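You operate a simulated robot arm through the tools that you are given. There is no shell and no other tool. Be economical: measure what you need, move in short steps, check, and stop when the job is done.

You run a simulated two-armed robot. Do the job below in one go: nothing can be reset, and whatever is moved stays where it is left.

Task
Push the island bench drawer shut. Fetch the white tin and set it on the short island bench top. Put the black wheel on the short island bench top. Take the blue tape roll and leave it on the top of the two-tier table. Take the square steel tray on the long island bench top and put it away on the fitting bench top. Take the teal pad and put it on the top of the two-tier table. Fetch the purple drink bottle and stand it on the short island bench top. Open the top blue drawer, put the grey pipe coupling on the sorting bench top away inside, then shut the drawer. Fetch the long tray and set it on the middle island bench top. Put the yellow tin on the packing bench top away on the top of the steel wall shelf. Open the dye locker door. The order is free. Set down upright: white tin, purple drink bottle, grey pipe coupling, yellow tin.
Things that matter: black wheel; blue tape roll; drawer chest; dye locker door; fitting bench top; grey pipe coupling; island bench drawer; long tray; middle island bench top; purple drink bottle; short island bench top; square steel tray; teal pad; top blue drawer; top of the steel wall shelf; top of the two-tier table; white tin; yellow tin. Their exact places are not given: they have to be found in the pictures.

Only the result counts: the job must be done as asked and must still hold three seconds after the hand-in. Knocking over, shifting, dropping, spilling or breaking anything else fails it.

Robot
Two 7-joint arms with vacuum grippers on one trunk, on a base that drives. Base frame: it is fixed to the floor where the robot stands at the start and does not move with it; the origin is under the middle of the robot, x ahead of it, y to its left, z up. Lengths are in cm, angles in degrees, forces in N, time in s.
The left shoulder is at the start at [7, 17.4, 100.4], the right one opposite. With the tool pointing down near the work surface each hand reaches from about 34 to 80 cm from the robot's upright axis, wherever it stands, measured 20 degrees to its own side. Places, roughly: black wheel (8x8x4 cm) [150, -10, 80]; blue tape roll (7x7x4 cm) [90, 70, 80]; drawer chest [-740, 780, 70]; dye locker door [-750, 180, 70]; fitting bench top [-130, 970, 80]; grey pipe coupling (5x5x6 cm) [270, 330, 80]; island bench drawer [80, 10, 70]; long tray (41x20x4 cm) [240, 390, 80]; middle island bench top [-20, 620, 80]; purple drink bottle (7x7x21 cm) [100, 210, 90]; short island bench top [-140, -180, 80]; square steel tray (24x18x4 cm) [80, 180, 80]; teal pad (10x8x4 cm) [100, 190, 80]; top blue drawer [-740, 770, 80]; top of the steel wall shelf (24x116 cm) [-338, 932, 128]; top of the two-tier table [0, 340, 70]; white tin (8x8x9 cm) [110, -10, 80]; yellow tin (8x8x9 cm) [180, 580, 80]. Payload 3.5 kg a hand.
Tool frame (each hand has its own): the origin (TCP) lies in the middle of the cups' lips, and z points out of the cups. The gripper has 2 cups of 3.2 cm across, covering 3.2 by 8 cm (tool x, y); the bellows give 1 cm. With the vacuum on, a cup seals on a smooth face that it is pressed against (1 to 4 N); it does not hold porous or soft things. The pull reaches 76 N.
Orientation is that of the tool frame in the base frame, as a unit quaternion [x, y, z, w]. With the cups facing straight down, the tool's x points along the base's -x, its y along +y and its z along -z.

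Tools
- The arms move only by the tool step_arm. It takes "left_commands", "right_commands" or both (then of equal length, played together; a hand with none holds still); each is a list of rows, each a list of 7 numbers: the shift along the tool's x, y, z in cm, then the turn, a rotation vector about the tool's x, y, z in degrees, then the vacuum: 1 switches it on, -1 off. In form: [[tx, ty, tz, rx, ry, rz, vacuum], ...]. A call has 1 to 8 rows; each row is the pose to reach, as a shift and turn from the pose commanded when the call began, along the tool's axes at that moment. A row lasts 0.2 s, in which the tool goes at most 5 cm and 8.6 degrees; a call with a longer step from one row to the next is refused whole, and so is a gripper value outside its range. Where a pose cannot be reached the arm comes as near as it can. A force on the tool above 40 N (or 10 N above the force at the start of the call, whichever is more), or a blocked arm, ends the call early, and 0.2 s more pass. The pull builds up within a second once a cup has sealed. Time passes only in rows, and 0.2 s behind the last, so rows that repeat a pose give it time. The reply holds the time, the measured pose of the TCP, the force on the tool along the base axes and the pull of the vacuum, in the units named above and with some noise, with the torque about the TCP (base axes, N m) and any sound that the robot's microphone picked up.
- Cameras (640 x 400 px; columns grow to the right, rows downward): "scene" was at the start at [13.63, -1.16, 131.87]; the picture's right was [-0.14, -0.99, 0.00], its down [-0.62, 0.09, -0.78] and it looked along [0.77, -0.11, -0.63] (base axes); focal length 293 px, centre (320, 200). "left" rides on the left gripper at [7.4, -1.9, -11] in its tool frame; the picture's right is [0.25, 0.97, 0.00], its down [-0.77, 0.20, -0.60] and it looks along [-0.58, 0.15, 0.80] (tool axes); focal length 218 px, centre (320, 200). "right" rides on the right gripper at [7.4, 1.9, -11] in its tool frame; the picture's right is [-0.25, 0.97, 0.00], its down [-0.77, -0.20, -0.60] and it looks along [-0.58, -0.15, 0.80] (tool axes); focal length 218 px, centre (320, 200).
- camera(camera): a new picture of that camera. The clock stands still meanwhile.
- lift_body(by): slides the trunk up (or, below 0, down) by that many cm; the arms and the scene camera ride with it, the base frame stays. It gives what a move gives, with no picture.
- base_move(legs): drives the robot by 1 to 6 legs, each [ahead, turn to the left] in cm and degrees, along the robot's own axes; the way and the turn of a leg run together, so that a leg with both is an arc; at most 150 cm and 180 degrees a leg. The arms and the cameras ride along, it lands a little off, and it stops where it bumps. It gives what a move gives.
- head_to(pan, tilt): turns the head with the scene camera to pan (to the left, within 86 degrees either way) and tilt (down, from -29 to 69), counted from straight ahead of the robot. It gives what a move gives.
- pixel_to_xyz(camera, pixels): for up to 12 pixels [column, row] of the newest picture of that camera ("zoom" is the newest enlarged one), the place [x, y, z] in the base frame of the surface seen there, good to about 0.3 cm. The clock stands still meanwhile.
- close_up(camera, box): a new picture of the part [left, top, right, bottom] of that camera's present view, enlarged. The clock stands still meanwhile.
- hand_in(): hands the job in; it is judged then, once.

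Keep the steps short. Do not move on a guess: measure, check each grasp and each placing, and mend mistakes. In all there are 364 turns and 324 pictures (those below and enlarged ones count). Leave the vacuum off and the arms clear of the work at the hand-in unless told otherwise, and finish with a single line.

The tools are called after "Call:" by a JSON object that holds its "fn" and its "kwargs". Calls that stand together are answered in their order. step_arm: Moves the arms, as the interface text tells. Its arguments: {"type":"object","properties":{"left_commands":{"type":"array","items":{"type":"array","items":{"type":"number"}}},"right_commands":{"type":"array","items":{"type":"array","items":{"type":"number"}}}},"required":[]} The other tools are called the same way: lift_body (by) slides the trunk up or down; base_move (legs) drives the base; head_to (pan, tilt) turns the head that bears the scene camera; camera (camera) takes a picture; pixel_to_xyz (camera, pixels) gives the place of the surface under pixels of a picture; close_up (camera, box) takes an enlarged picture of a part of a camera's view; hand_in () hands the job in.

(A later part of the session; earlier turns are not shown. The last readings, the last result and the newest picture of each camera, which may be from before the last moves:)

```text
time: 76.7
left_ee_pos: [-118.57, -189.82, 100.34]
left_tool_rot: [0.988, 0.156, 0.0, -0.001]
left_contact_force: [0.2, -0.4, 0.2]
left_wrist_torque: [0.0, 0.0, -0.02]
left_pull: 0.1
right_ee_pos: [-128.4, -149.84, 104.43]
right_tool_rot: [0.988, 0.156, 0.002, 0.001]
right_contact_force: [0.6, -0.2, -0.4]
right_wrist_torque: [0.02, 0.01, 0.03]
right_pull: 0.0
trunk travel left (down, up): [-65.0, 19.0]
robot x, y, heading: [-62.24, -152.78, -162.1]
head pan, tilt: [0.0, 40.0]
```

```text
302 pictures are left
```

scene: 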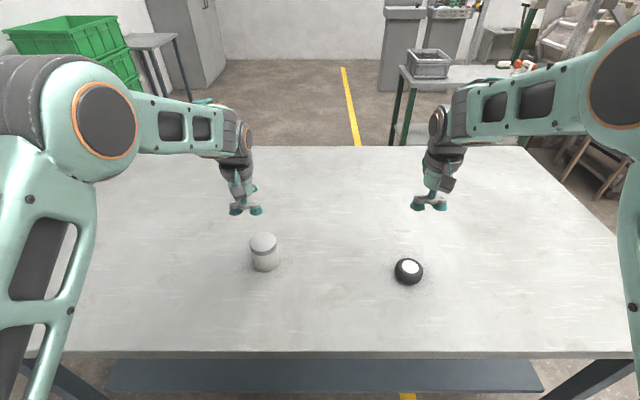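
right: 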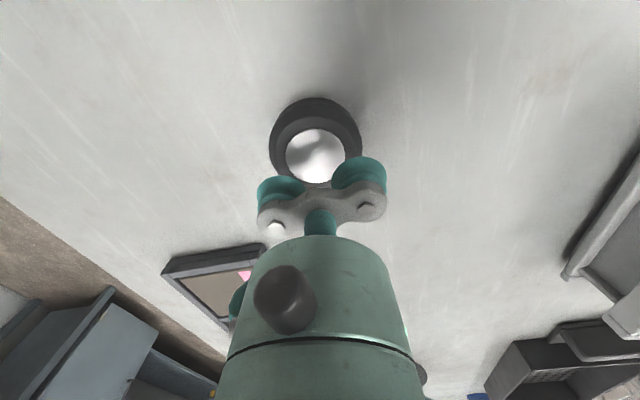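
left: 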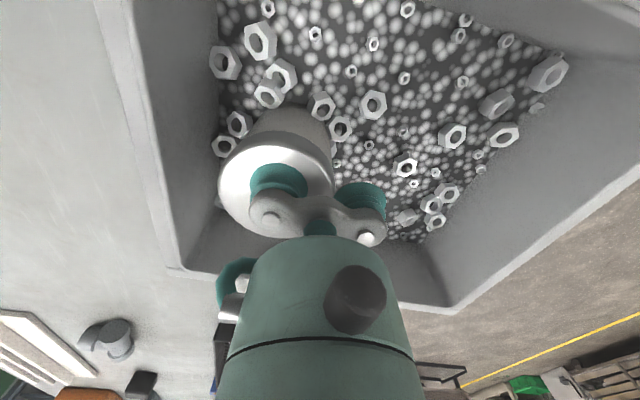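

Both stand well on the short bench. I draw the hands in and drive back past the end of the long bench to its far side, then look along it.

Call:
{"fn": "step_arm", "kwargs": {"left_commands": [[4, -2, 0, 0, 0, 0, -1], [8, -4, 0, 0, 0, 0, -1], [12, -6, 0, 0, 0, 0, -1], [16, -6, 0, 0, 0, 0, -1]], "right_commands": [[4, 0, 0, 0, 0, 0, -1], [8, 0, 0, 0, 0, 0, -1], [12, 0, 0, 0, 0, 0, -1], [16, 0, 0, 0, 0, 0, -1]]}}

Call:
{"fn": "base_move", "kwargs": {"legs": [[-30, 0], [0, 180], [144, 0], [144, 0], [0, 90]]}}

Call:
{"fn": "head_to", "kwargs": {"pan": 0, "tilt": 25}}

Call:
{"fn": "camera", "kwargs": {"camera": "scene"}}

```text
time: 77.7
left_ee_pos: [-104.98, -179.09, 100.24]
left_tool_rot: [0.987, 0.158, -0.002, 0.001]
left_contact_force: [-0.3, -0.1, 0.7]
left_wrist_torque: [-0.01, 0.05, -0.01]
left_pull: 0.1
right_ee_pos: [-112.84, -144.76, 104.48]
right_tool_rot: [0.987, 0.158, 0.0, 0.001]
right_contact_force: [-0.6, 0.4, 0.2]
right_wrist_torque: [0.0, 0.04, 0.02]
right_pull: 0.1
trunk travel left (down, up): [-65.0, 19.0]
robot x, y, heading: [-62.8, -152.79, -162.0]
head pan, tilt: [0.0, 40.0]
```

```text
time: 104.5
left_ee_pos: [212.3, -8.99, 100.11]
left_tool_rot: [0.815, -0.58, 0.0, 0.0]
left_contact_force: [0.3, 0.1, 0.1]
left_wrist_torque: [0.0, -0.02, 0.01]
left_pull: 0.0
right_ee_pos: [246.64, -0.61, 104.36]
right_tool_rot: [0.814, -0.581, 0.001, 0.002]
right_contact_force: [0.1, 0.2, -0.2]
right_wrist_torque: [-0.01, 0.0, 0.01]
right_pull: 0.1
trunk travel left (down, up): [-65.0, 19.0]
robot x, y, heading: [239.19, -51.53, 109.3]
head pan, tilt: [0.0, 40.0]
```

```text
time: 105.3
left_ee_pos: [212.42, -9.01, 100.14]
left_tool_rot: [0.815, -0.58, 0.0, 0.001]
left_contact_force: [0.3, -0.3, -0.6]
left_wrist_torque: [0.01, -0.05, 0.0]
left_pull: 0.1
right_ee_pos: [246.54, -0.41, 104.36]
right_tool_rot: [0.814, -0.58, 0.002, 0.002]
right_contact_force: [0.3, 0.1, 0.6]
right_wrist_torque: [-0.02, -0.01, 0.0]
right_pull: 0.1
trunk travel left (down, up): [-65.0, 19.0]
robot x, y, heading: [239.26, -51.5, 109.2]
head pan, tilt: [0.0, 25.0]
```

```text
301 pictures are left
```

scene: 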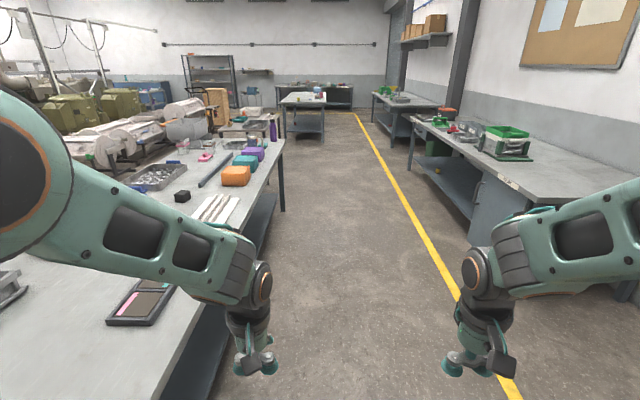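

I see the purple bottle at (272,130) near the far corner. I measure the aisle and zoom on the far end.

Call:
{"fn": "pixel_to_xyz", "kwargs": {"camera": "scene", "pixels": [[284, 141], [226, 300], [235, 178], [246, 160], [254, 152], [273, 138], [155, 178], [213, 170], [415, 120], [470, 185], [300, 100], [460, 130]]}}

Call:
{"fn": "close_up", "kwargs": {"camera": "scene", "box": [120, 95, 300, 207]}}

```text
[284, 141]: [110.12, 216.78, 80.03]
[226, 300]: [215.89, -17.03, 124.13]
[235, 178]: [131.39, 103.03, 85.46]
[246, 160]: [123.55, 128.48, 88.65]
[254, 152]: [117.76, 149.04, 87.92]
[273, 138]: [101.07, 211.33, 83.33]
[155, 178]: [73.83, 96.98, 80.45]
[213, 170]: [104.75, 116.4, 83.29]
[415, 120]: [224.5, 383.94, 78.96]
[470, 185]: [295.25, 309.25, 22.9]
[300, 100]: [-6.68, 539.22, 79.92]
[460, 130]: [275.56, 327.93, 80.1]
```

```text
3.56 times, centred on (210, 151) of scene
```

zoom: 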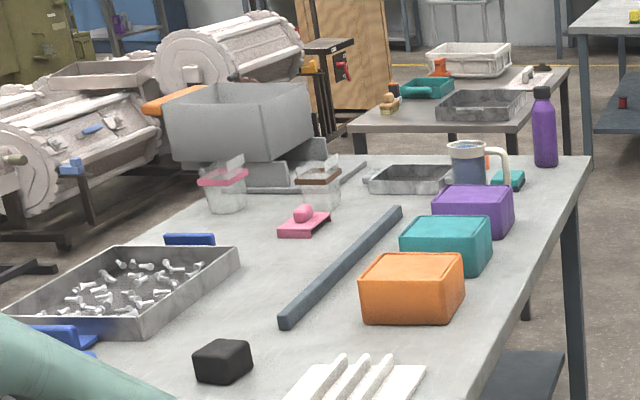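

The empty square steel tray is at zoom (405,180), the teal pad at (508,178) by the mug, the bottle at (545,125). The two-tier table stands beyond. I measure it for clearance.

Call:
{"fn": "pixel_to_xyz", "kwargs": {"camera": "zoom", "pixels": [[357, 128], [515, 128], [567, 70], [405, 190], [508, 176], [545, 92], [545, 163], [475, 150], [410, 170], [590, 160]]}}

Call:
{"fn": "lift_body", "kwargs": {"by": 15}}

```text
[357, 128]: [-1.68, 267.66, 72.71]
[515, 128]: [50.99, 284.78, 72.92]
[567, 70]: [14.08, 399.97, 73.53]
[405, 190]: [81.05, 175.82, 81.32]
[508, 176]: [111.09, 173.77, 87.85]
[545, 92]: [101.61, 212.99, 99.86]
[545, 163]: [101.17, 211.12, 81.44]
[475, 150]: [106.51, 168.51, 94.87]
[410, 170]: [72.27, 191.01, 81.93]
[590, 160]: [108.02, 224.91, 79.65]
```

```text
time: 107.0
left_ee_pos: [212.27, -8.89, 115.04]
left_tool_rot: [0.814, -0.581, 0.0, 0.0]
left_contact_force: [0.7, -0.4, 0.2]
left_wrist_torque: [0.0, 0.02, -0.03]
left_pull: 0.0
right_ee_pos: [246.51, -0.45, 119.36]
right_tool_rot: [0.815, -0.58, 0.001, 0.002]
right_contact_force: [0.1, -0.2, 0.0]
right_wrist_torque: [-0.02, 0.01, 0.03]
right_pull: 0.0
trunk travel left (down, up): [-80.0, 4.0]
robot x, y, heading: [239.19, -51.51, 109.0]
head pan, tilt: [0.0, 25.0]
```

Call:
{"fn": "base_move", "kwargs": {"legs": [[0, -1.3], [150, 0], [150, 0], [44, 0], [0, 90], [50, 0]]}}

Call:
{"fn": "base_move", "kwargs": {"legs": [[0, 90], [6, 0]]}}

Call:
{"fn": "head_to", "kwargs": {"pan": -8, "tilt": 42}}

Call:
{"fn": "camera", "kwargs": {"camera": "scene"}}

```text
time: 130.4
left_ee_pos: [44.88, 237.35, 115.22]
left_tool_rot: [0.989, 0.146, 0.001, 0.0]
left_contact_force: [-0.1, 0.1, -0.3]
left_wrist_torque: [0.0, 0.03, -0.02]
left_pull: 0.0
right_ee_pos: [37.8, 271.84, 119.43]
right_tool_rot: [0.989, 0.146, 0.002, 0.001]
right_contact_force: [0.7, -0.6, 0.1]
right_wrist_torque: [0.03, 0.0, 0.01]
right_pull: 0.1
trunk travel left (down, up): [-80.0, 4.0]
robot x, y, heading: [88.5, 262.23, -163.3]
head pan, tilt: [0.0, 25.0]
```

```text
time: 135.2
left_ee_pos: [114.55, 214.32, 115.78]
left_tool_rot: [0.598, 0.802, -0.004, 0.005]
left_contact_force: [0.3, 0.4, 0.4]
left_wrist_torque: [-0.08, 0.0, 0.0]
left_pull: 0.0
right_ee_pos: [79.98, 207.4, 119.99]
right_tool_rot: [0.597, 0.802, -0.001, 0.003]
right_contact_force: [0.5, 1.3, -0.7]
right_wrist_torque: [-0.08, -0.03, -0.01]
right_pull: 0.1
trunk travel left (down, up): [-80.0, 4.0]
robot x, y, heading: [90.3, 256.64, -73.4]
head pan, tilt: [0.0, 25.0]
```

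```text
time: 136.0
left_ee_pos: [114.87, 213.3, 115.28]
left_tool_rot: [0.598, 0.802, 0.0, 0.001]
left_contact_force: [-0.2, -1.1, -0.1]
left_wrist_torque: [0.01, 0.01, 0.01]
left_pull: 0.1
right_ee_pos: [80.39, 206.31, 119.44]
right_tool_rot: [0.596, 0.803, 0.002, 0.0]
right_contact_force: [0.1, -0.6, 0.1]
right_wrist_torque: [0.03, 0.03, 0.01]
right_pull: 0.1
trunk travel left (down, up): [-80.0, 4.0]
robot x, y, heading: [90.15, 256.48, -73.5]
head pan, tilt: [-8.0, 42.0]
```

```text
299 pictures are left
```

scene: 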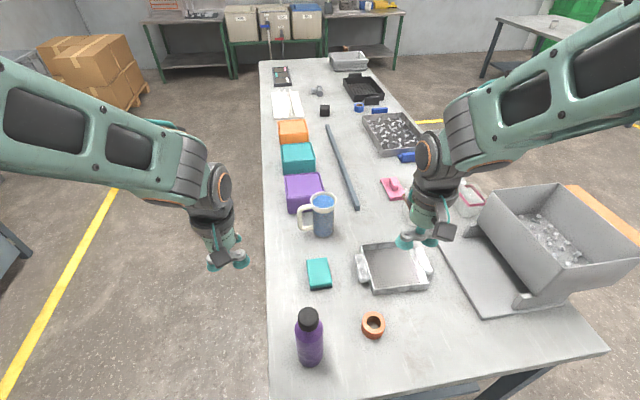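

Everything needed is in reach. I measure bottle, pad and tray.

Call:
{"fn": "close_up", "kwargs": {"camera": "scene", "box": [250, 220, 470, 380]}}

Call:
{"fn": "pixel_to_xyz", "kwargs": {"camera": "scene", "pixels": [[308, 317], [310, 340], [312, 365], [308, 262], [329, 262], [311, 289], [331, 286], [318, 270], [365, 250], [407, 244], [372, 292], [427, 289]]}}

```text
2.50 times, centred on (360, 300) of scene
```

zoom: 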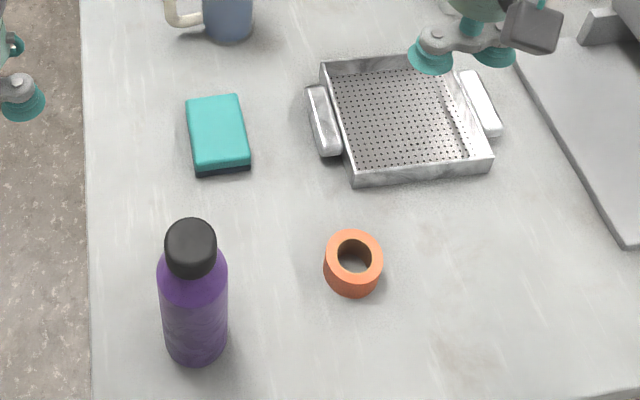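

```text
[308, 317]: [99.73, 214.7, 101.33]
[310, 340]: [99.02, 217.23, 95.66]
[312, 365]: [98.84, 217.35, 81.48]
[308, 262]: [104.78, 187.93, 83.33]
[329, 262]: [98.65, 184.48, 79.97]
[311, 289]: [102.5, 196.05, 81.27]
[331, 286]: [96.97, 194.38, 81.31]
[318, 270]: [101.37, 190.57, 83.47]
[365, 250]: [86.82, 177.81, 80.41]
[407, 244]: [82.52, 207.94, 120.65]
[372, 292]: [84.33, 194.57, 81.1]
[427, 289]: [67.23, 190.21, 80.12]
```

The tray floor is perforated, so that will need another way; later. The teal pad's top centre is about (101.4, 190.6, 83.5), the bottle's cap around (99.8, 214, 101). First the right hand over the pad.

Call:
{"fn": "step_arm", "kwargs": {"right_commands": [[-3.5, 2.2, 0, 0, 0, 0, -1], [-7, 4.4, 0, 0, 0, 0, -1], [-10.5, 6.6, 2, 0, 0, 0, -1], [-14, 8.8, 4, 0, 0, 0, -1], [-17.5, 11, 6, 0, 0, 0, -1], [-21, 13.3, 9, 0, 0, 0, -1], [-21, 13.3, 14, 0, 0, 0, -1], [-21, 13.3, 19, 0, 0, 0, -1]]}}

Call:
{"fn": "step_arm", "kwargs": {"right_commands": [[0, 0, 4, 0, 0, 0, -1], [0, 0, 8, 0, 0, 0, -1], [0, 0, 12, 0, 0, 0, -1]]}}

Call:
{"fn": "camera", "kwargs": {"camera": "right"}}

Call:
{"fn": "pixel_to_xyz", "kwargs": {"camera": "right", "pixels": [[316, 155], [360, 150], [350, 130], [380, 140]]}}

```text
refused: row 6 steps farther than a row can; nothing moved
```

```text
time: 136.8
left_ee_pos: [114.94, 212.99, 115.1]
left_tool_rot: [0.598, 0.802, 0.001, 0.0]
left_contact_force: [-0.2, 0.0, 0.3]
left_wrist_torque: [-0.05, 0.0, -0.02]
left_pull: 0.0
right_ee_pos: [80.34, 205.98, 107.43]
right_tool_rot: [0.597, 0.802, 0.001, -0.001]
right_contact_force: [0.2, 0.3, -0.1]
right_wrist_torque: [0.04, 0.01, -0.03]
right_pull: 0.0
trunk travel left (down, up): [-80.0, 4.0]
robot x, y, heading: [90.1, 256.62, -73.5]
head pan, tilt: [-8.0, 42.0]
```

```text
297 pictures are left
```

right: 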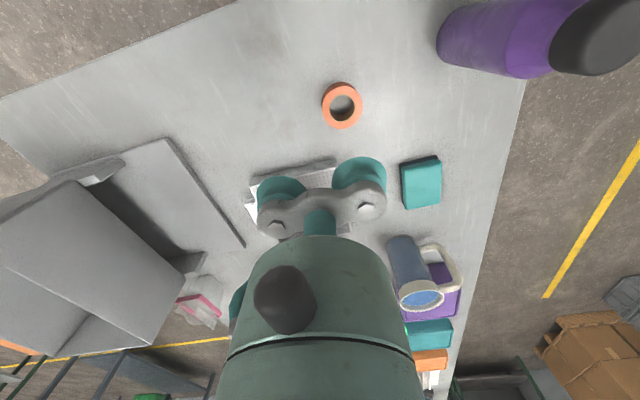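

```text
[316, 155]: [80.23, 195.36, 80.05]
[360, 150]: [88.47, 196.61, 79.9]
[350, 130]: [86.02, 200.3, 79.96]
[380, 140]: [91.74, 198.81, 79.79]
```

The move was refused in part; the hand is now at z 107. I go forward first, then left above the pad.

Call:
{"fn": "step_arm", "kwargs": {"right_commands": [[-4.5, 0, 0, 0, 0, 0, -1], [-9, 0, 0, 0, 0, 0, -1], [-13.5, 2, 0, 0, 0, 0, -1], [-17.5, 4.5, 0, 0, 0, 0, -1], [-20.5, 8, 0, 0, 0, 0, -1], [-21, 12, 1, 0, 0, 0, -1], [-21, 13.3, 5, 0, 0, 0, -1], [-21, 13.3, 9.8, 0, 0, 0, -1]]}}

Call:
{"fn": "step_arm", "kwargs": {"right_commands": [[0, 0, 4, 0, 0, 0, -1], [0, 0, 8, 0, 0, 0, -1], [0, 0, 11, 0, 0, 0, -1]]}}

Call:
{"fn": "camera", "kwargs": {"camera": "right"}}

```text
time: 138.6
left_ee_pos: [114.81, 213.02, 115.12]
left_tool_rot: [0.598, 0.802, 0.001, 0.0]
left_contact_force: [-0.1, -0.7, -0.5]
left_wrist_torque: [0.02, -0.01, -0.01]
left_pull: 0.0
right_ee_pos: [99.14, 189.84, 97.58]
right_tool_rot: [0.597, 0.802, 0.002, 0.0]
right_contact_force: [0.0, 0.0, -1.2]
right_wrist_torque: [0.0, -0.03, 0.01]
right_pull: 0.0
trunk travel left (down, up): [-80.0, 4.0]
robot x, y, heading: [89.82, 256.56, -73.3]
head pan, tilt: [-8.0, 42.0]
```

```text
time: 139.4
left_ee_pos: [114.96, 213.12, 115.26]
left_tool_rot: [0.598, 0.802, 0.0, 0.0]
left_contact_force: [0.9, 0.0, 0.4]
left_wrist_torque: [-0.01, 0.0, 0.01]
left_pull: 0.1
right_ee_pos: [99.28, 190.06, 86.68]
right_tool_rot: [0.597, 0.802, 0.001, 0.0]
right_contact_force: [-0.5, 0.4, 0.6]
right_wrist_torque: [-0.01, -0.01, -0.02]
right_pull: 0.1
trunk travel left (down, up): [-80.0, 4.0]
robot x, y, heading: [90.02, 256.75, -73.3]
head pan, tilt: [-8.0, 42.0]
```

```text
296 pictures are left
```

right: 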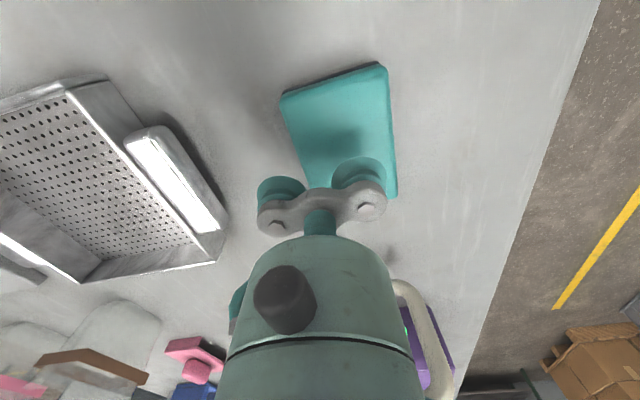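

Call:
{"fn": "pixel_to_xyz", "kwargs": {"camera": "right", "pixels": [[285, 105], [380, 75], [393, 188], [345, 130], [340, 165], [165, 160], [200, 210], [150, 140], [175, 185], [215, 235], [185, 165]]}}

```text
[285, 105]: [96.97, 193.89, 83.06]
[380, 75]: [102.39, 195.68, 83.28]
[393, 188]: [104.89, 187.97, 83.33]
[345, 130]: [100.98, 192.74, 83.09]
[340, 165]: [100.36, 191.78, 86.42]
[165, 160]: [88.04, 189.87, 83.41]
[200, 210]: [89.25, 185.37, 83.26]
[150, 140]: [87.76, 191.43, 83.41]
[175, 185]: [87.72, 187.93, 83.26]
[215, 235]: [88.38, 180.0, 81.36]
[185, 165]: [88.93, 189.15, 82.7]
```

Cup is over the pad's middle. I press down with vacuum on.

Call:
{"fn": "step_arm", "kwargs": {"right_commands": [[0, 0, 2, 0, 0, 0, 1], [0, 0, 3, 0, 0, 0, 1], [0, 0, 3.5, 0, 0, 0, 1], [0, 0, 3.9, 0, 0, 0, 1], [0, 0, 3.9, 0, 0, 0, 1], [0, 0, 3.9, 0, 0, 0, 1], [0, 0, 3.9, 0, 0, 0, 1]]}}

```text
time: 141.0
left_ee_pos: [114.88, 213.35, 115.34]
left_tool_rot: [0.597, 0.802, -0.001, 0.002]
left_contact_force: [-0.2, 0.7, 0.4]
left_wrist_torque: [0.0, -0.01, 0.02]
left_pull: 0.0
right_ee_pos: [99.22, 189.95, 82.92]
right_tool_rot: [0.597, 0.802, 0.0, 0.001]
right_contact_force: [2.2, -9.4, 26.9]
right_wrist_torque: [0.28, -0.78, -0.1]
right_pull: 37.8
trunk travel left (down, up): [-80.0, 4.0]
robot x, y, heading: [90.19, 256.59, -73.2]
head pan, tilt: [-8.0, 42.0]
```

Sealed on the pad (38 N). I lift it and draw it back to the right.

Call:
{"fn": "step_arm", "kwargs": {"right_commands": [[0, 0, -1, 0, 0, 0, 1], [0, 0, -4, 0, 0, 0, 1], [0, 0, -8, 0, 0, 0, 1], [0, 0, -12.5, 0, 0, 0, 1], [0, -2, -17, 0, 0, 0, 1], [0, -5, -20.5, 0, 0, 0, 1], [0, -9, -23, 0, 0, 0, 1], [0, -13.5, -25, 0, 0, 0, 1]]}}

Call:
{"fn": "step_arm", "kwargs": {"right_commands": [[3, -3, -1, 0, 0, 0, 1], [7, -3, -2, 0, 0, 0, 1], [11, -3, -3, 0, 0, 0, 1], [15, -3, -4, 0, 0, 0, 1], [18, -3, -5, 0, 0, 0, 1]], "left_commands": [[1.2, -2.9, 0, 0, 0, 0, -1], [2.4, -5.9, 0, 0, 0, 0, -1], [3.6, -8.9, 0, 0, 0, 0, -1], [4.8, -11.8, 2, 0, 0, 0, -1], [4.8, -11.8, 6, 0, 0, 0, -1]]}}

Call:
{"fn": "camera", "kwargs": {"camera": "scene"}}

Call:
{"fn": "camera", "kwargs": {"camera": "left"}}

```text
time: 142.8
left_ee_pos: [114.7, 213.13, 115.25]
left_tool_rot: [0.598, 0.801, -0.001, 0.002]
left_contact_force: [0.0, -0.3, -0.8]
left_wrist_torque: [0.01, -0.06, -0.02]
left_pull: 0.0
right_ee_pos: [86.02, 186.12, 107.95]
right_tool_rot: [0.597, 0.802, 0.002, 0.001]
right_contact_force: [-1.0, 0.3, -1.6]
right_wrist_torque: [0.15, -0.56, -0.01]
right_pull: 37.7
trunk travel left (down, up): [-80.0, 4.0]
robot x, y, heading: [89.82, 256.33, -73.2]
head pan, tilt: [-8.0, 42.0]
```

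```text
time: 144.0
left_ee_pos: [102.16, 214.4, 109.13]
left_tool_rot: [0.598, 0.802, 0.0, 0.0]
left_contact_force: [-0.3, -0.6, -0.2]
left_wrist_torque: [0.02, -0.02, -0.02]
left_pull: 0.0
right_ee_pos: [77.92, 202.4, 112.84]
right_tool_rot: [0.597, 0.802, 0.001, 0.0]
right_contact_force: [0.7, -0.1, -1.6]
right_wrist_torque: [0.13, -0.47, -0.02]
right_pull: 37.8
trunk travel left (down, up): [-80.0, 4.0]
robot x, y, heading: [90.31, 256.62, -73.4]
head pan, tilt: [-8.0, 42.0]
```

```text
295 pictures are left
```

scene: 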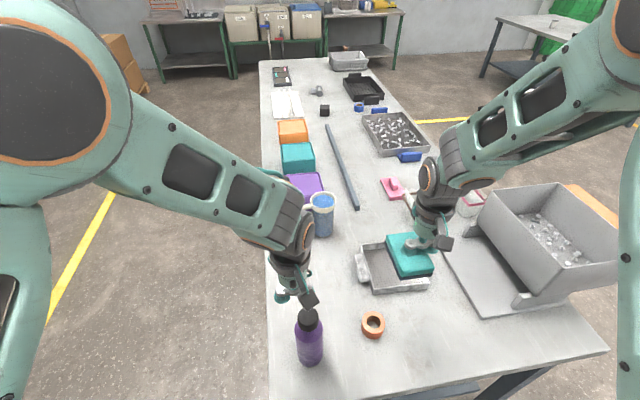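

```text
294 pictures are left
```

left: 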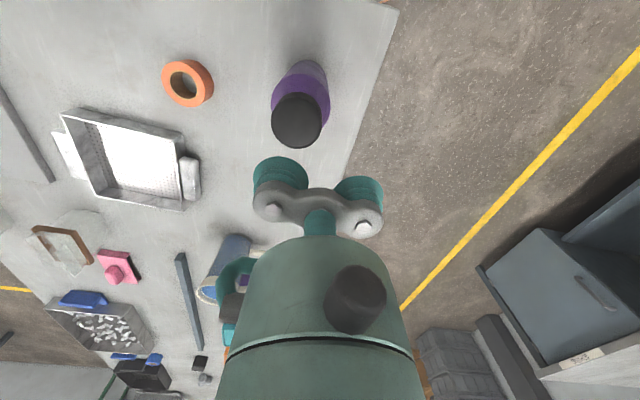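

The pad hangs safely. I measure the bottle cap in the left wrist view.

Call:
{"fn": "pixel_to_xyz", "kwargs": {"camera": "left", "pixels": [[297, 122], [276, 122], [318, 122], [297, 102], [297, 140], [275, 178]]}}

```text
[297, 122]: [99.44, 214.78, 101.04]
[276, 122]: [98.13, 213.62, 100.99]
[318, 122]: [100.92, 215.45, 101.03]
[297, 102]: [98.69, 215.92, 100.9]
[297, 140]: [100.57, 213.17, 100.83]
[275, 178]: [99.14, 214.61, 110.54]
```

Cap centre (99.6, 214.6, 101.0). I shift 0.9 cm back and press the right-hand cup of the left gripper on it.

Call:
{"fn": "step_arm", "kwargs": {"left_commands": [[0.9, 0, 3, 0, 0, 0, 1], [0.9, 0, 6, 0, 0, 0, 1], [0.9, 0, 7.4, 0, 0, 0, 1], [0.9, 0, 8.2, 0, 0, 0, 1], [0.9, 0, 8.6, 0, 0, 0, 1], [0.9, 0, 8.6, 0, 0, 0, 1], [0.9, 0, 8.6, 0, 0, 0, 1], [0.9, 0, 8.6, 0, 0, 0, 1]]}}

```text
time: 145.8
left_ee_pos: [102.06, 215.52, 100.74]
left_tool_rot: [0.598, 0.802, -0.001, 0.001]
left_contact_force: [4.4, 1.4, 18.6]
left_wrist_torque: [-0.33, 1.03, 0.04]
left_pull: 38.0
right_ee_pos: [78.15, 202.67, 112.92]
right_tool_rot: [0.597, 0.802, -0.001, 0.0]
right_contact_force: [0.8, -0.2, -1.6]
right_wrist_torque: [0.12, -0.47, 0.0]
right_pull: 38.2
trunk travel left (down, up): [-80.0, 4.0]
robot x, y, heading: [90.01, 256.59, -73.4]
head pan, tilt: [-8.0, 42.0]
```

Bottle sealed (38 N). I lift it straight up.

Call:
{"fn": "step_arm", "kwargs": {"left_commands": [[0, 0, -0.6, 0, 0, 0, 1], [0, 0, -1.5, 0, 0, 0, 1], [0, 0, -3.5, 0, 0, 0, 1], [0, 0, -6, 0, 0, 0, 1], [0, 0, -9, 0, 0, 0, 1], [0, 0, -12, 0, 0, 0, 1], [0, 0, -15, 0, 0, 0, 1], [0, 3, -17, 0, 0, 0, 1]]}}

Call:
{"fn": "camera", "kwargs": {"camera": "scene"}}

```text
time: 147.6
left_ee_pos: [104.99, 216.29, 117.72]
left_tool_rot: [0.597, 0.802, -0.002, -0.001]
left_contact_force: [0.0, -0.9, -3.4]
left_wrist_torque: [-0.23, 0.8, -0.01]
left_pull: 38.1
right_ee_pos: [78.19, 202.49, 112.89]
right_tool_rot: [0.597, 0.802, 0.001, -0.001]
right_contact_force: [0.0, -0.6, -1.4]
right_wrist_torque: [0.12, -0.46, 0.03]
right_pull: 37.6
trunk travel left (down, up): [-80.0, 4.0]
robot x, y, heading: [89.85, 256.22, -73.3]
head pan, tilt: [-8.0, 42.0]
```

```text
293 pictures are left
```

scene: 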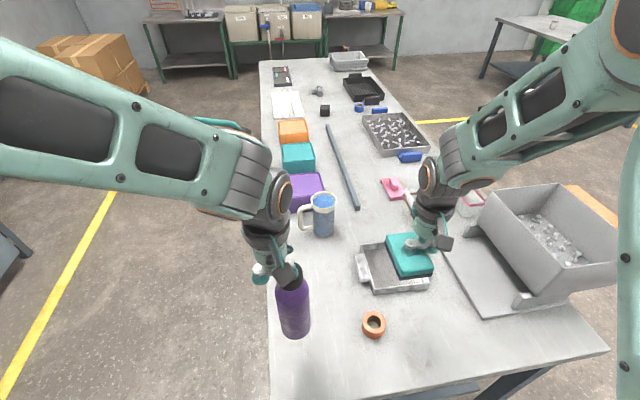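

Both held. I drive back by the known far-side route to the short bench: first leg sets.

Call:
{"fn": "base_move", "kwargs": {"legs": [[0, 90], [48, 0], [0, -89], [150, 0], [150, 0], [38, 0]]}}

```text
time: 174.1
left_ee_pos: [251.23, -91.38, 117.65]
left_tool_rot: [0.59, 0.807, 0.0, 0.0]
left_contact_force: [0.6, -0.1, -4.2]
left_wrist_torque: [-0.25, 0.78, 0.02]
left_pull: 37.6
right_ee_pos: [224.92, -105.38, 112.83]
right_tool_rot: [0.589, 0.808, 0.002, 0.0]
right_contact_force: [0.2, 0.3, -0.9]
right_wrist_torque: [0.17, -0.49, -0.04]
right_pull: 37.9
trunk travel left (down, up): [-80.0, 4.0]
robot x, y, heading: [235.72, -51.09, -72.2]
head pan, tilt: [-8.0, 42.0]
```

Call:
{"fn": "base_move", "kwargs": {"legs": [[0, -90], [150, 0], [150, 0], [10, 0]]}}

Call:
{"fn": "camera", "kwargs": {"camera": "scene"}}

```text
time: 193.1
left_ee_pos: [-99.96, -155.91, 117.62]
left_tool_rot: [0.99, 0.142, -0.003, 0.0]
left_contact_force: [0.3, 0.1, -4.6]
left_wrist_torque: [0.79, 0.19, 0.01]
left_pull: 37.9
right_ee_pos: [-113.53, -129.09, 112.99]
right_tool_rot: [0.99, 0.142, 0.0, 0.001]
right_contact_force: [-0.4, -0.4, -0.4]
right_wrist_torque: [-0.47, -0.17, -0.02]
right_pull: 37.6
trunk travel left (down, up): [-80.0, 4.0]
robot x, y, heading: [-59.64, -141.13, -163.8]
head pan, tilt: [-8.0, 42.0]
```

```text
292 pictures are left
```

scene: 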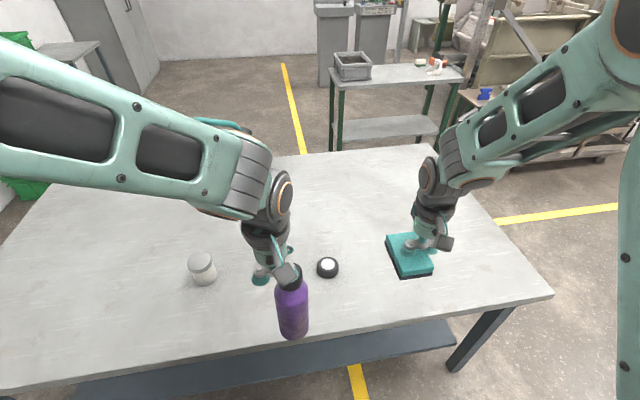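

The bottle hovers near the front edge. I carry it to a free spot (−122, −168) between tin and wheel, deeper in, and lower.

Call:
{"fn": "step_arm", "kwargs": {"left_commands": [[-4.2, 1.3, 0, 0, 0, 0, 1], [-8.4, 2.6, 0, 0, 0, 0, 1], [-12.6, 3.9, 0, 0, 0, 0, 1], [-16.8, 5.2, 0, 0, 0, 0, 1], [-20.8, 6.5, 0, 0, 0, 0, 1], [-24.6, 7.85, 1, 0, 0, 0, 1], [-24.6, 7.85, 4.5, 0, 0, 0, 1], [-24.6, 7.85, 8, 0, 0, 0, 1]]}}

Call:
{"fn": "step_arm", "kwargs": {"left_commands": [[0, 0, 3, 0, 0, 0, 1], [0, 0, 5.5, 0, 0, 0, 1], [0, 0, 7, 0, 0, 0, 1], [0, 0, 7.8, 0, 0, 0, 1], [0, 0, 8.2, 0, 0, 0, 1], [0, 0, 8.5, 0, 0, 0, 1]]}}

Call:
{"fn": "camera", "kwargs": {"camera": "scene"}}

```text
time: 194.9
left_ee_pos: [-121.76, -170.4, 109.51]
left_tool_rot: [0.99, 0.141, 0.0, 0.0]
left_contact_force: [-0.2, -0.2, -4.4]
left_wrist_torque: [0.79, 0.18, 0.02]
left_pull: 37.8
right_ee_pos: [-113.79, -129.13, 112.79]
right_tool_rot: [0.99, 0.143, 0.002, 0.001]
right_contact_force: [0.6, -0.1, -1.5]
right_wrist_torque: [-0.5, -0.14, 0.01]
right_pull: 38.0
trunk travel left (down, up): [-80.0, 4.0]
robot x, y, heading: [-59.31, -141.41, -163.8]
head pan, tilt: [-8.0, 42.0]
```

```text
time: 196.3
left_ee_pos: [-121.6, -170.38, 101.17]
left_tool_rot: [0.99, 0.142, -0.003, 0.0]
left_contact_force: [0.3, -0.9, 0.8]
left_wrist_torque: [0.89, 0.3, 0.03]
left_pull: 37.6
right_ee_pos: [-113.65, -129.24, 112.84]
right_tool_rot: [0.99, 0.144, 0.001, 0.001]
right_contact_force: [0.5, 0.5, -1.8]
right_wrist_torque: [-0.49, -0.16, 0.0]
right_pull: 37.2
trunk travel left (down, up): [-80.0, 4.0]
robot x, y, heading: [-59.32, -141.31, -163.6]
head pan, tilt: [-8.0, 42.0]
```

```text
291 pictures are left
```

scene: 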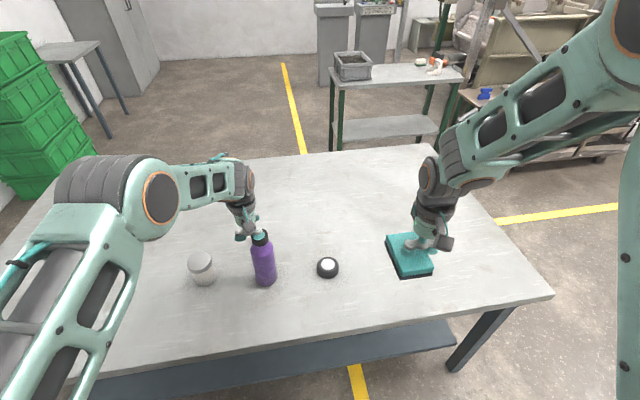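

Touching (force changed from −4.4 to +0.8). I lower a hair, release and rise.

Call:
{"fn": "step_arm", "kwargs": {"left_commands": [[0, 0, 0.2, 0, 0, 0, 1], [0, 0, 0.3, 0, 0, 0, 1], [0, 0, 0.2, 0, 0, 0, -1], [0, 0, 0.2, 0, 0, 0, -1], [0, 0, 0.2, 0, 0, 0, -1], [0, 0, -0.5, 0, 0, 0, -1], [0, 0, -3, 0, 0, 0, -1], [0, 0, -7, 0, 0, 0, -1]]}}

Call:
{"fn": "camera", "kwargs": {"camera": "scene"}}

```text
time: 198.1
left_ee_pos: [-121.53, -170.18, 108.36]
left_tool_rot: [0.99, 0.141, -0.001, 0.001]
left_contact_force: [-0.4, 0.0, -0.4]
left_wrist_torque: [-0.03, -0.01, -0.02]
left_pull: 0.1
right_ee_pos: [-113.56, -129.13, 112.98]
right_tool_rot: [0.99, 0.142, 0.001, 0.001]
right_contact_force: [1.5, -0.4, -2.2]
right_wrist_torque: [-0.49, -0.16, 0.04]
right_pull: 37.4
trunk travel left (down, up): [-80.0, 4.0]
robot x, y, heading: [-59.47, -141.58, -163.5]
head pan, tilt: [-8.0, 42.0]
```

```text
290 pictures are left
```

scene: 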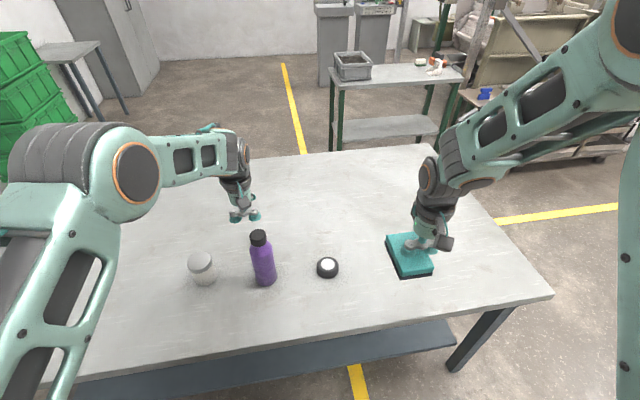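

The bottle stands upright. I raise and retract the left hand, then drive to the near side of the long bench for the blue tape roll.

Call:
{"fn": "step_arm", "kwargs": {"left_commands": [[0, 0, -4, 0, 0, 0, -1], [4, -1, -8, 0, 0, 0, -1], [8, -2, -8, 0, 0, 0, -1], [12, -3, -8, 0, 0, 0, -1], [16, -3, -8, 0, 0, 0, -1], [20, -3, -8, 0, 0, 0, -1]]}}

Call:
{"fn": "base_move", "kwargs": {"legs": [[-30, 0], [0, -122.4], [100, 0], [64, 0], [0, -56.4]]}}

Call:
{"fn": "head_to", "kwargs": {"pan": 10, "tilt": 35}}

Call:
{"fn": "camera", "kwargs": {"camera": "scene"}}

```text
refused: row 2 steps farther than a row can; nothing moved
```

```text
time: 215.6
left_ee_pos: [74.47, 54.62, 108.26]
left_tool_rot: [-0.16, 0.987, 0.0, 0.0]
left_contact_force: [-0.8, -0.3, 0.0]
left_wrist_torque: [0.02, 0.03, 0.0]
left_pull: 0.1
right_ee_pos: [68.26, 13.12, 112.76]
right_tool_rot: [-0.161, 0.987, 0.001, -0.002]
right_contact_force: [0.4, -0.1, -0.9]
right_wrist_torque: [0.49, 0.16, 0.01]
right_pull: 37.8
trunk travel left (down, up): [-80.0, 4.0]
robot x, y, heading: [13.53, 23.44, 18.4]
head pan, tilt: [-8.0, 42.0]
```

```text
time: 216.4
left_ee_pos: [74.55, 54.56, 108.23]
left_tool_rot: [-0.162, 0.987, 0.001, 0.001]
left_contact_force: [0.4, -0.3, 0.3]
left_wrist_torque: [0.03, 0.01, -0.02]
left_pull: 0.1
right_ee_pos: [68.17, 13.17, 112.71]
right_tool_rot: [-0.162, 0.987, 0.001, -0.001]
right_contact_force: [-0.1, -0.7, -0.8]
right_wrist_torque: [0.5, 0.2, 0.01]
right_pull: 38.0
trunk travel left (down, up): [-80.0, 4.0]
robot x, y, heading: [13.76, 23.54, 18.5]
head pan, tilt: [10.0, 35.0]
```

```text
289 pictures are left
```

scene: 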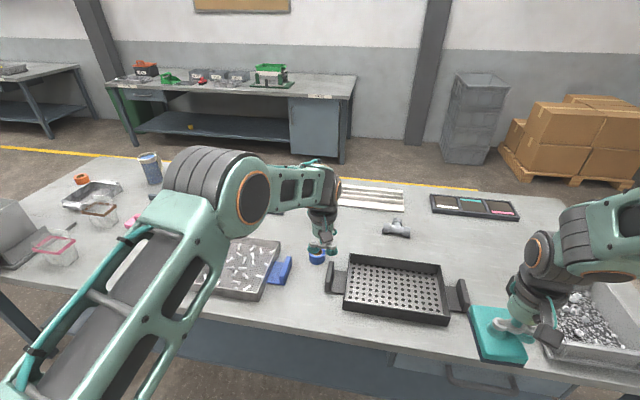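

Though the raise was refused, the hand passed clear of everything. The left hand already hangs near the tape roll (317,256); I look through its wrist camera.

Call:
{"fn": "camera", "kwargs": {"camera": "left"}}

Call:
{"fn": "close_up", "kwargs": {"camera": "scene", "box": [260, 200, 380, 290]}}

```text
288 pictures are left
```

left: 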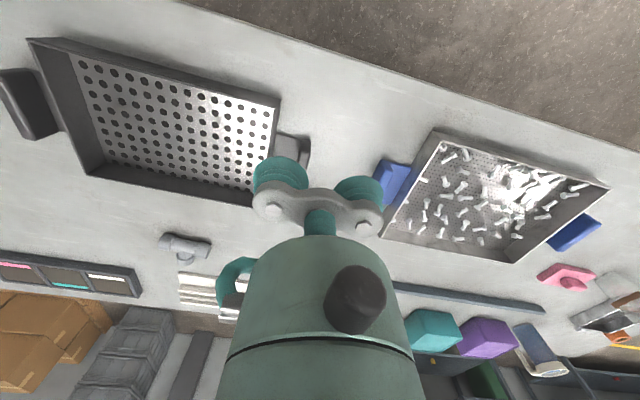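

```text
4.44 times, centred on (320, 245) of scene
```

zoom: 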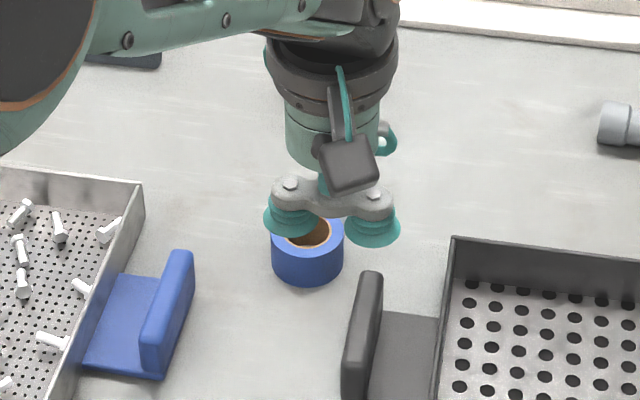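

The roll's top ring is only ~1.3 cm wide, so a cup cannot seal on it. Plan: rake the roll with the two cups as a fork to the bench's front edge, then grip its outer side with a level tool standing off the edge. I measure the gap it must pass.

Call:
{"fn": "pixel_to_xyz", "kwargs": {"camera": "zoom", "pixels": [[308, 262], [275, 262], [341, 262], [307, 278], [345, 370], [367, 280], [192, 260], [166, 372], [185, 300], [250, 390], [320, 215], [355, 330]]}}

Call:
{"fn": "pixel_to_xyz", "kwargs": {"camera": "scene", "pixels": [[296, 332], [296, 326], [350, 340], [250, 318], [346, 275]]}}

```text
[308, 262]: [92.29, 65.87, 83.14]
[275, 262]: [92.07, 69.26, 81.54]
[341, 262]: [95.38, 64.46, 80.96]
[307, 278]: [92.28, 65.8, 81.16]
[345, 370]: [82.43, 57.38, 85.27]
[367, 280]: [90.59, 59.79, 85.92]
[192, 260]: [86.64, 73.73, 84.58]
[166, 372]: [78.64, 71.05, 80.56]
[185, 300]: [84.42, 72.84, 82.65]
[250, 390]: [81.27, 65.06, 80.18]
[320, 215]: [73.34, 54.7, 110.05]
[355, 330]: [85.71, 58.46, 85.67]
```

```text
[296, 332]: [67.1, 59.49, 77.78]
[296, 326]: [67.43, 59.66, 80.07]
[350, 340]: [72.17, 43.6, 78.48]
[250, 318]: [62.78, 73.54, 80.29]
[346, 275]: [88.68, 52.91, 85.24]
```

The gap is 14 cm wide (d 29.7–43.8), enough for the fork. I first raise and retract the pad hand, drive 24 cm closer, and lower the trunk by 20 cm.

Call:
{"fn": "step_arm", "kwargs": {"right_commands": [[2, 0, -3, 0, 0, 0, 1], [4, 0, -6, 0, 0, 0, 1], [6, 0, -9, 0, 0, 0, 1], [8, 0, -12, 0, 0, 0, 1]], "left_commands": [[0, 0, -3, 0, 0, 0, -1], [0, 0, -6, 0, 0, 0, -1], [0, 0, -9, 0, 0, 0, -1], [0, 0, -12, 0, 0, 0, -1]]}}

Call:
{"fn": "base_move", "kwargs": {"legs": [[24, -0.8]]}}

Call:
{"fn": "lift_body", "kwargs": {"by": -20}}

```text
time: 217.4
left_ee_pos: [74.22, 55.05, 120.34]
left_tool_rot: [-0.161, 0.987, -0.002, 0.002]
left_contact_force: [0.0, -0.2, 0.1]
left_wrist_torque: [-0.04, -0.04, 0.0]
left_pull: 0.2
right_ee_pos: [60.3, 11.07, 124.97]
right_tool_rot: [-0.161, 0.987, -0.003, -0.001]
right_contact_force: [0.0, 0.7, 0.5]
right_wrist_torque: [0.48, 0.1, 0.01]
right_pull: 37.0
trunk travel left (down, up): [-80.0, 4.0]
robot x, y, heading: [13.81, 23.22, 18.7]
head pan, tilt: [10.0, 35.0]
```

```text
time: 219.2
left_ee_pos: [97.5, 61.44, 120.28]
left_tool_rot: [-0.155, 0.988, 0.0, 0.002]
left_contact_force: [0.3, 0.3, 0.5]
left_wrist_torque: [0.0, -0.01, 0.02]
left_pull: 0.1
right_ee_pos: [82.99, 17.67, 124.89]
right_tool_rot: [-0.156, 0.988, 0.002, 0.0]
right_contact_force: [-0.2, -0.3, -1.5]
right_wrist_torque: [0.46, 0.16, 0.02]
right_pull: 37.8
trunk travel left (down, up): [-80.0, 4.0]
robot x, y, heading: [36.57, 30.72, 18.1]
head pan, tilt: [10.0, 35.0]
```

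```text
time: 221.3
left_ee_pos: [97.57, 61.5, 100.35]
left_tool_rot: [-0.156, 0.988, 0.001, 0.001]
left_contact_force: [-0.3, 0.1, -0.2]
left_wrist_torque: [0.01, -0.01, -0.03]
left_pull: 0.1
right_ee_pos: [83.13, 17.73, 104.85]
right_tool_rot: [-0.157, 0.988, 0.001, 0.0]
right_contact_force: [-0.6, 0.2, -0.4]
right_wrist_torque: [0.52, 0.17, 0.01]
right_pull: 38.1
trunk travel left (down, up): [-60.0, 24.0]
robot x, y, heading: [36.61, 30.8, 18.0]
head pan, tilt: [10.0, 35.0]
```

I move the left hand behind the roll at height and look.

Call:
{"fn": "step_arm", "kwargs": {"left_commands": [[-3, 3, 0, 0, 0, 0, -1], [-6.2, 5.8, 0, 0, 0, 0, -1], [-6.2, 5.8, 4, 0, 0, 0, -1], [-6.2, 5.8, 8, 0, 0, 0, -1], [-6.2, 5.8, 11, 0, 0, 0, -1]]}}

Call:
{"fn": "camera", "kwargs": {"camera": "left"}}

Call:
{"fn": "camera", "kwargs": {"camera": "scene"}}

```text
time: 222.5
left_ee_pos: [101.8, 68.92, 89.03]
left_tool_rot: [-0.156, 0.988, 0.0, 0.002]
left_contact_force: [-0.2, -0.4, 0.0]
left_wrist_torque: [-0.01, -0.01, 0.02]
left_pull: 0.0
right_ee_pos: [83.27, 17.72, 104.8]
right_tool_rot: [-0.156, 0.988, 0.001, -0.002]
right_contact_force: [-0.8, -0.3, -0.5]
right_wrist_torque: [0.5, 0.2, 0.01]
right_pull: 37.9
trunk travel left (down, up): [-60.0, 24.0]
robot x, y, heading: [36.48, 30.65, 18.1]
head pan, tilt: [10.0, 35.0]
```

```text
286 pictures are left
```

left: 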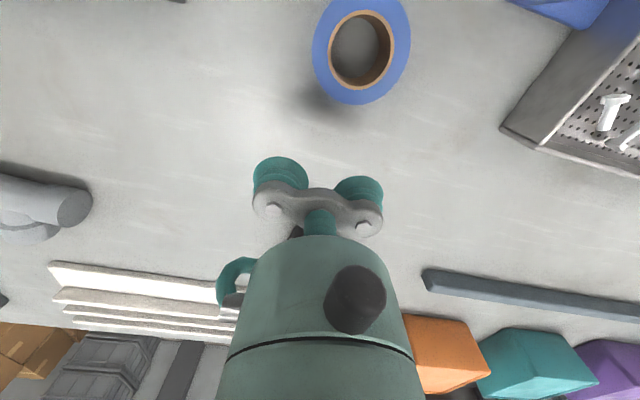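

```text
285 pictures are left
```

scene: 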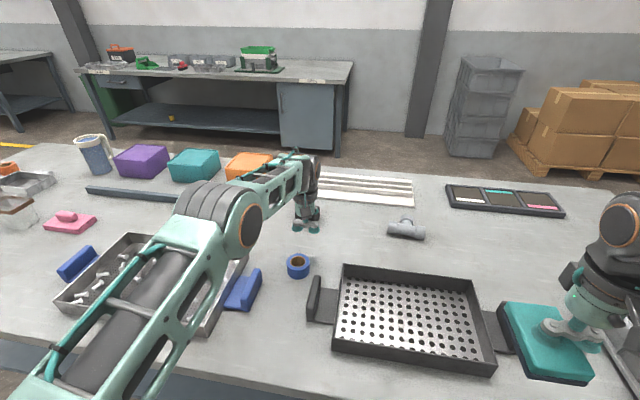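

Call:
{"fn": "pixel_to_xyz", "kwargs": {"camera": "left", "pixels": [[320, 50], [404, 40], [350, 98], [368, 98], [360, 4], [345, 60], [300, 240], [512, 140]]}}

Call:
{"fn": "close_up", "kwargs": {"camera": "scene", "box": [240, 180, 400, 280]}}

```text
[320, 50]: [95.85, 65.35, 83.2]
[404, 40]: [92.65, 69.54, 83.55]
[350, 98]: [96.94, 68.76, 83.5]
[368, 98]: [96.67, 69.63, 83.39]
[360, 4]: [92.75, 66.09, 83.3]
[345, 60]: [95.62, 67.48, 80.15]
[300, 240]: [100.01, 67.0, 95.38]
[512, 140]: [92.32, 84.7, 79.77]
```

```text
4.00 times, centred on (320, 230) of scene
```

zoom: 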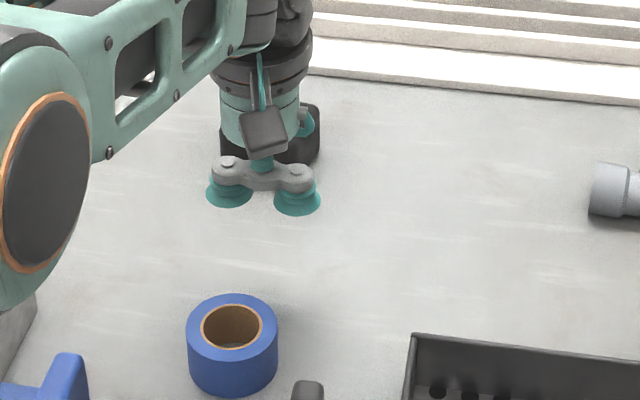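

Roll centre is about (94.8, 67.6). I shift 0.9 cm left, lower behind it, and start raking toward me.

Call:
{"fn": "step_arm", "kwargs": {"left_commands": [[0, 0.9, 2, 0, 0, 0, -1], [0, 0.9, 5, 0, 0, 0, -1], [0, 0.9, 7.2, 0, 0, 0, -1], [0, 0.9, 8, 0, 0, 0, -1], [2, 0.9, 8, 0, 0, 0, -1], [4, 1.2, 8, 0, 0, 0, -1], [6, 1.6, 8, 0, 0, 0, -1], [8, 2.1, 8, 0, 0, 0, -1]]}}

Call:
{"fn": "camera", "kwargs": {"camera": "scene"}}

Call:
{"fn": "camera", "kwargs": {"camera": "left"}}

```text
time: 224.3
left_ee_pos: [93.42, 68.48, 81.25]
left_tool_rot: [-0.155, 0.988, 0.0, 0.002]
left_contact_force: [0.1, 0.0, 0.3]
left_wrist_torque: [0.05, -0.04, 0.01]
left_pull: 0.0
right_ee_pos: [83.16, 17.61, 104.93]
right_tool_rot: [-0.156, 0.988, 0.001, -0.001]
right_contact_force: [0.0, 0.1, -1.2]
right_wrist_torque: [0.5, 0.16, 0.01]
right_pull: 38.0
trunk travel left (down, up): [-60.0, 24.0]
robot x, y, heading: [36.23, 30.78, 18.2]
head pan, tilt: [10.0, 35.0]
```

```text
283 pictures are left
```

scene: 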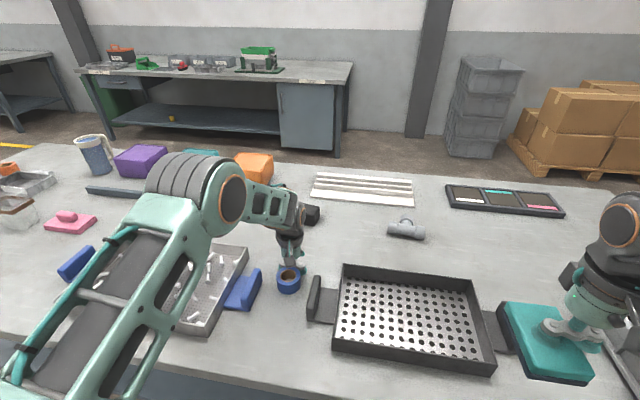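

```text
282 pictures are left
```

left: 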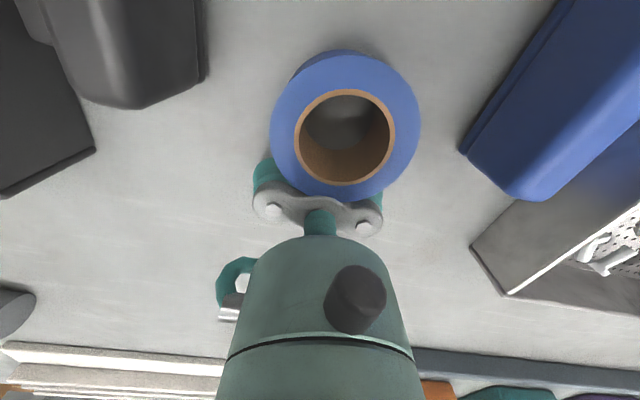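

The roll nests well against the cups and there is room both sides. I rake it on to the edge.

Call:
{"fn": "step_arm", "kwargs": {"left_commands": [[2.5, 0, 0, 0, 0, 0, -1], [5, 0, 0, 0, 0, 0, -1], [7.5, 0, 0, 0, 0, 0, -1], [10, 0, 0, 0, 0, 0, -1], [12.5, 0, 0, 0, 0, 0, -1], [15, 0, 0, 0, 0, 0, -1], [17.5, 0, 0, 0, 0, 0, -1], [19.5, 0, 0, 0, 0, 0, -1]]}}

Call:
{"fn": "camera", "kwargs": {"camera": "left"}}

Call:
{"fn": "camera", "kwargs": {"camera": "scene"}}

```text
time: 226.1
left_ee_pos: [74.9, 62.39, 81.28]
left_tool_rot: [-0.155, 0.988, 0.0, 0.001]
left_contact_force: [-0.7, -0.3, -0.8]
left_wrist_torque: [0.05, -0.02, 0.01]
left_pull: 0.1
right_ee_pos: [83.16, 17.68, 104.84]
right_tool_rot: [-0.156, 0.988, 0.001, -0.001]
right_contact_force: [-0.4, -0.5, -1.1]
right_wrist_torque: [0.46, 0.15, 0.0]
right_pull: 38.1
trunk travel left (down, up): [-60.0, 24.0]
robot x, y, heading: [36.03, 30.52, 17.7]
head pan, tilt: [10.0, 35.0]
```

```text
281 pictures are left
```

left: 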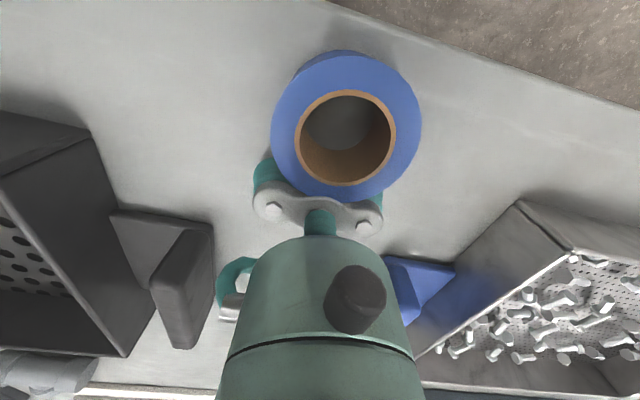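

```text
280 pictures are left
```

scene: 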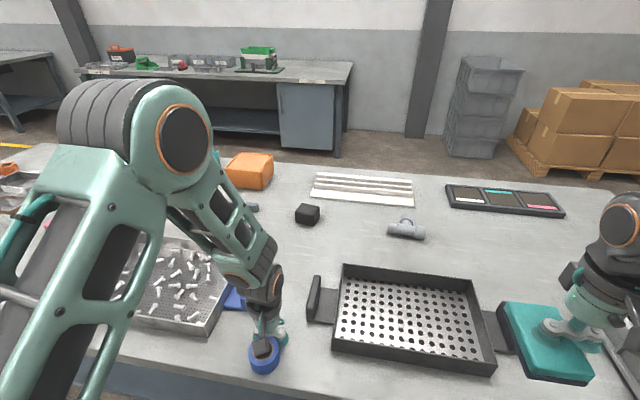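

Call:
{"fn": "pixel_to_xyz", "kwargs": {"camera": "left", "pixels": [[277, 110], [415, 110], [340, 55], [345, 192], [370, 22], [470, 62], [345, 125]]}}

```text
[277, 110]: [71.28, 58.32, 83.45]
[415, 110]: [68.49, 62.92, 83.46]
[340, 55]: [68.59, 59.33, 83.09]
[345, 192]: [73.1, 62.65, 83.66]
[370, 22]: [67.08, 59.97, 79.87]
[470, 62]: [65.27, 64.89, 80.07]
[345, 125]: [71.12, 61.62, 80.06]
```

The roll is flush with the edge. I rake 1.2 cm more, lift the hand off and back the base 22 cm.

Call:
{"fn": "step_arm", "kwargs": {"left_commands": [[1.2, 0, 0, 0, 0, 0, -1], [1.2, 0, 0, 0, 0, 0, -1], [0.2, 0, -1, 0, 0, 0, -1], [0.2, 0, -5, 0, 0, 0, -1], [0.2, 0, -9, 0, 0, 0, -1], [0.2, 0, -13, 0, 0, 0, -1], [0.2, 0, -17, 0, 0, 0, -1]]}}

Call:
{"fn": "base_move", "kwargs": {"legs": [[-22, 0]]}}

Call:
{"fn": "camera", "kwargs": {"camera": "scene"}}

```text
time: 227.7
left_ee_pos: [74.58, 62.31, 98.42]
left_tool_rot: [-0.156, 0.988, 0.0, 0.001]
left_contact_force: [-0.1, -0.3, -0.2]
left_wrist_torque: [0.0, 0.0, 0.03]
left_pull: 0.1
right_ee_pos: [82.98, 17.57, 104.8]
right_tool_rot: [-0.156, 0.988, 0.001, 0.001]
right_contact_force: [0.1, -0.5, -1.5]
right_wrist_torque: [0.46, 0.16, 0.0]
right_pull: 38.1
trunk travel left (down, up): [-60.0, 24.0]
robot x, y, heading: [36.53, 30.95, 17.9]
head pan, tilt: [10.0, 35.0]
```

```text
time: 229.4
left_ee_pos: [53.86, 55.64, 98.22]
left_tool_rot: [-0.156, 0.988, 0.0, 0.001]
left_contact_force: [0.2, 0.3, 0.4]
left_wrist_torque: [0.0, -0.01, -0.03]
left_pull: 0.1
right_ee_pos: [62.44, 10.86, 104.78]
right_tool_rot: [-0.157, 0.988, 0.001, -0.002]
right_contact_force: [-0.1, -0.2, -0.9]
right_wrist_torque: [0.49, 0.16, 0.01]
right_pull: 38.2
trunk travel left (down, up): [-60.0, 24.0]
robot x, y, heading: [15.75, 23.87, 17.8]
head pan, tilt: [10.0, 35.0]
```

```text
279 pictures are left
```

scene: 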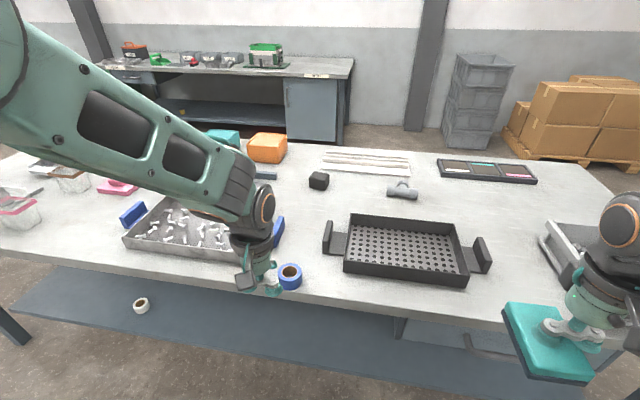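

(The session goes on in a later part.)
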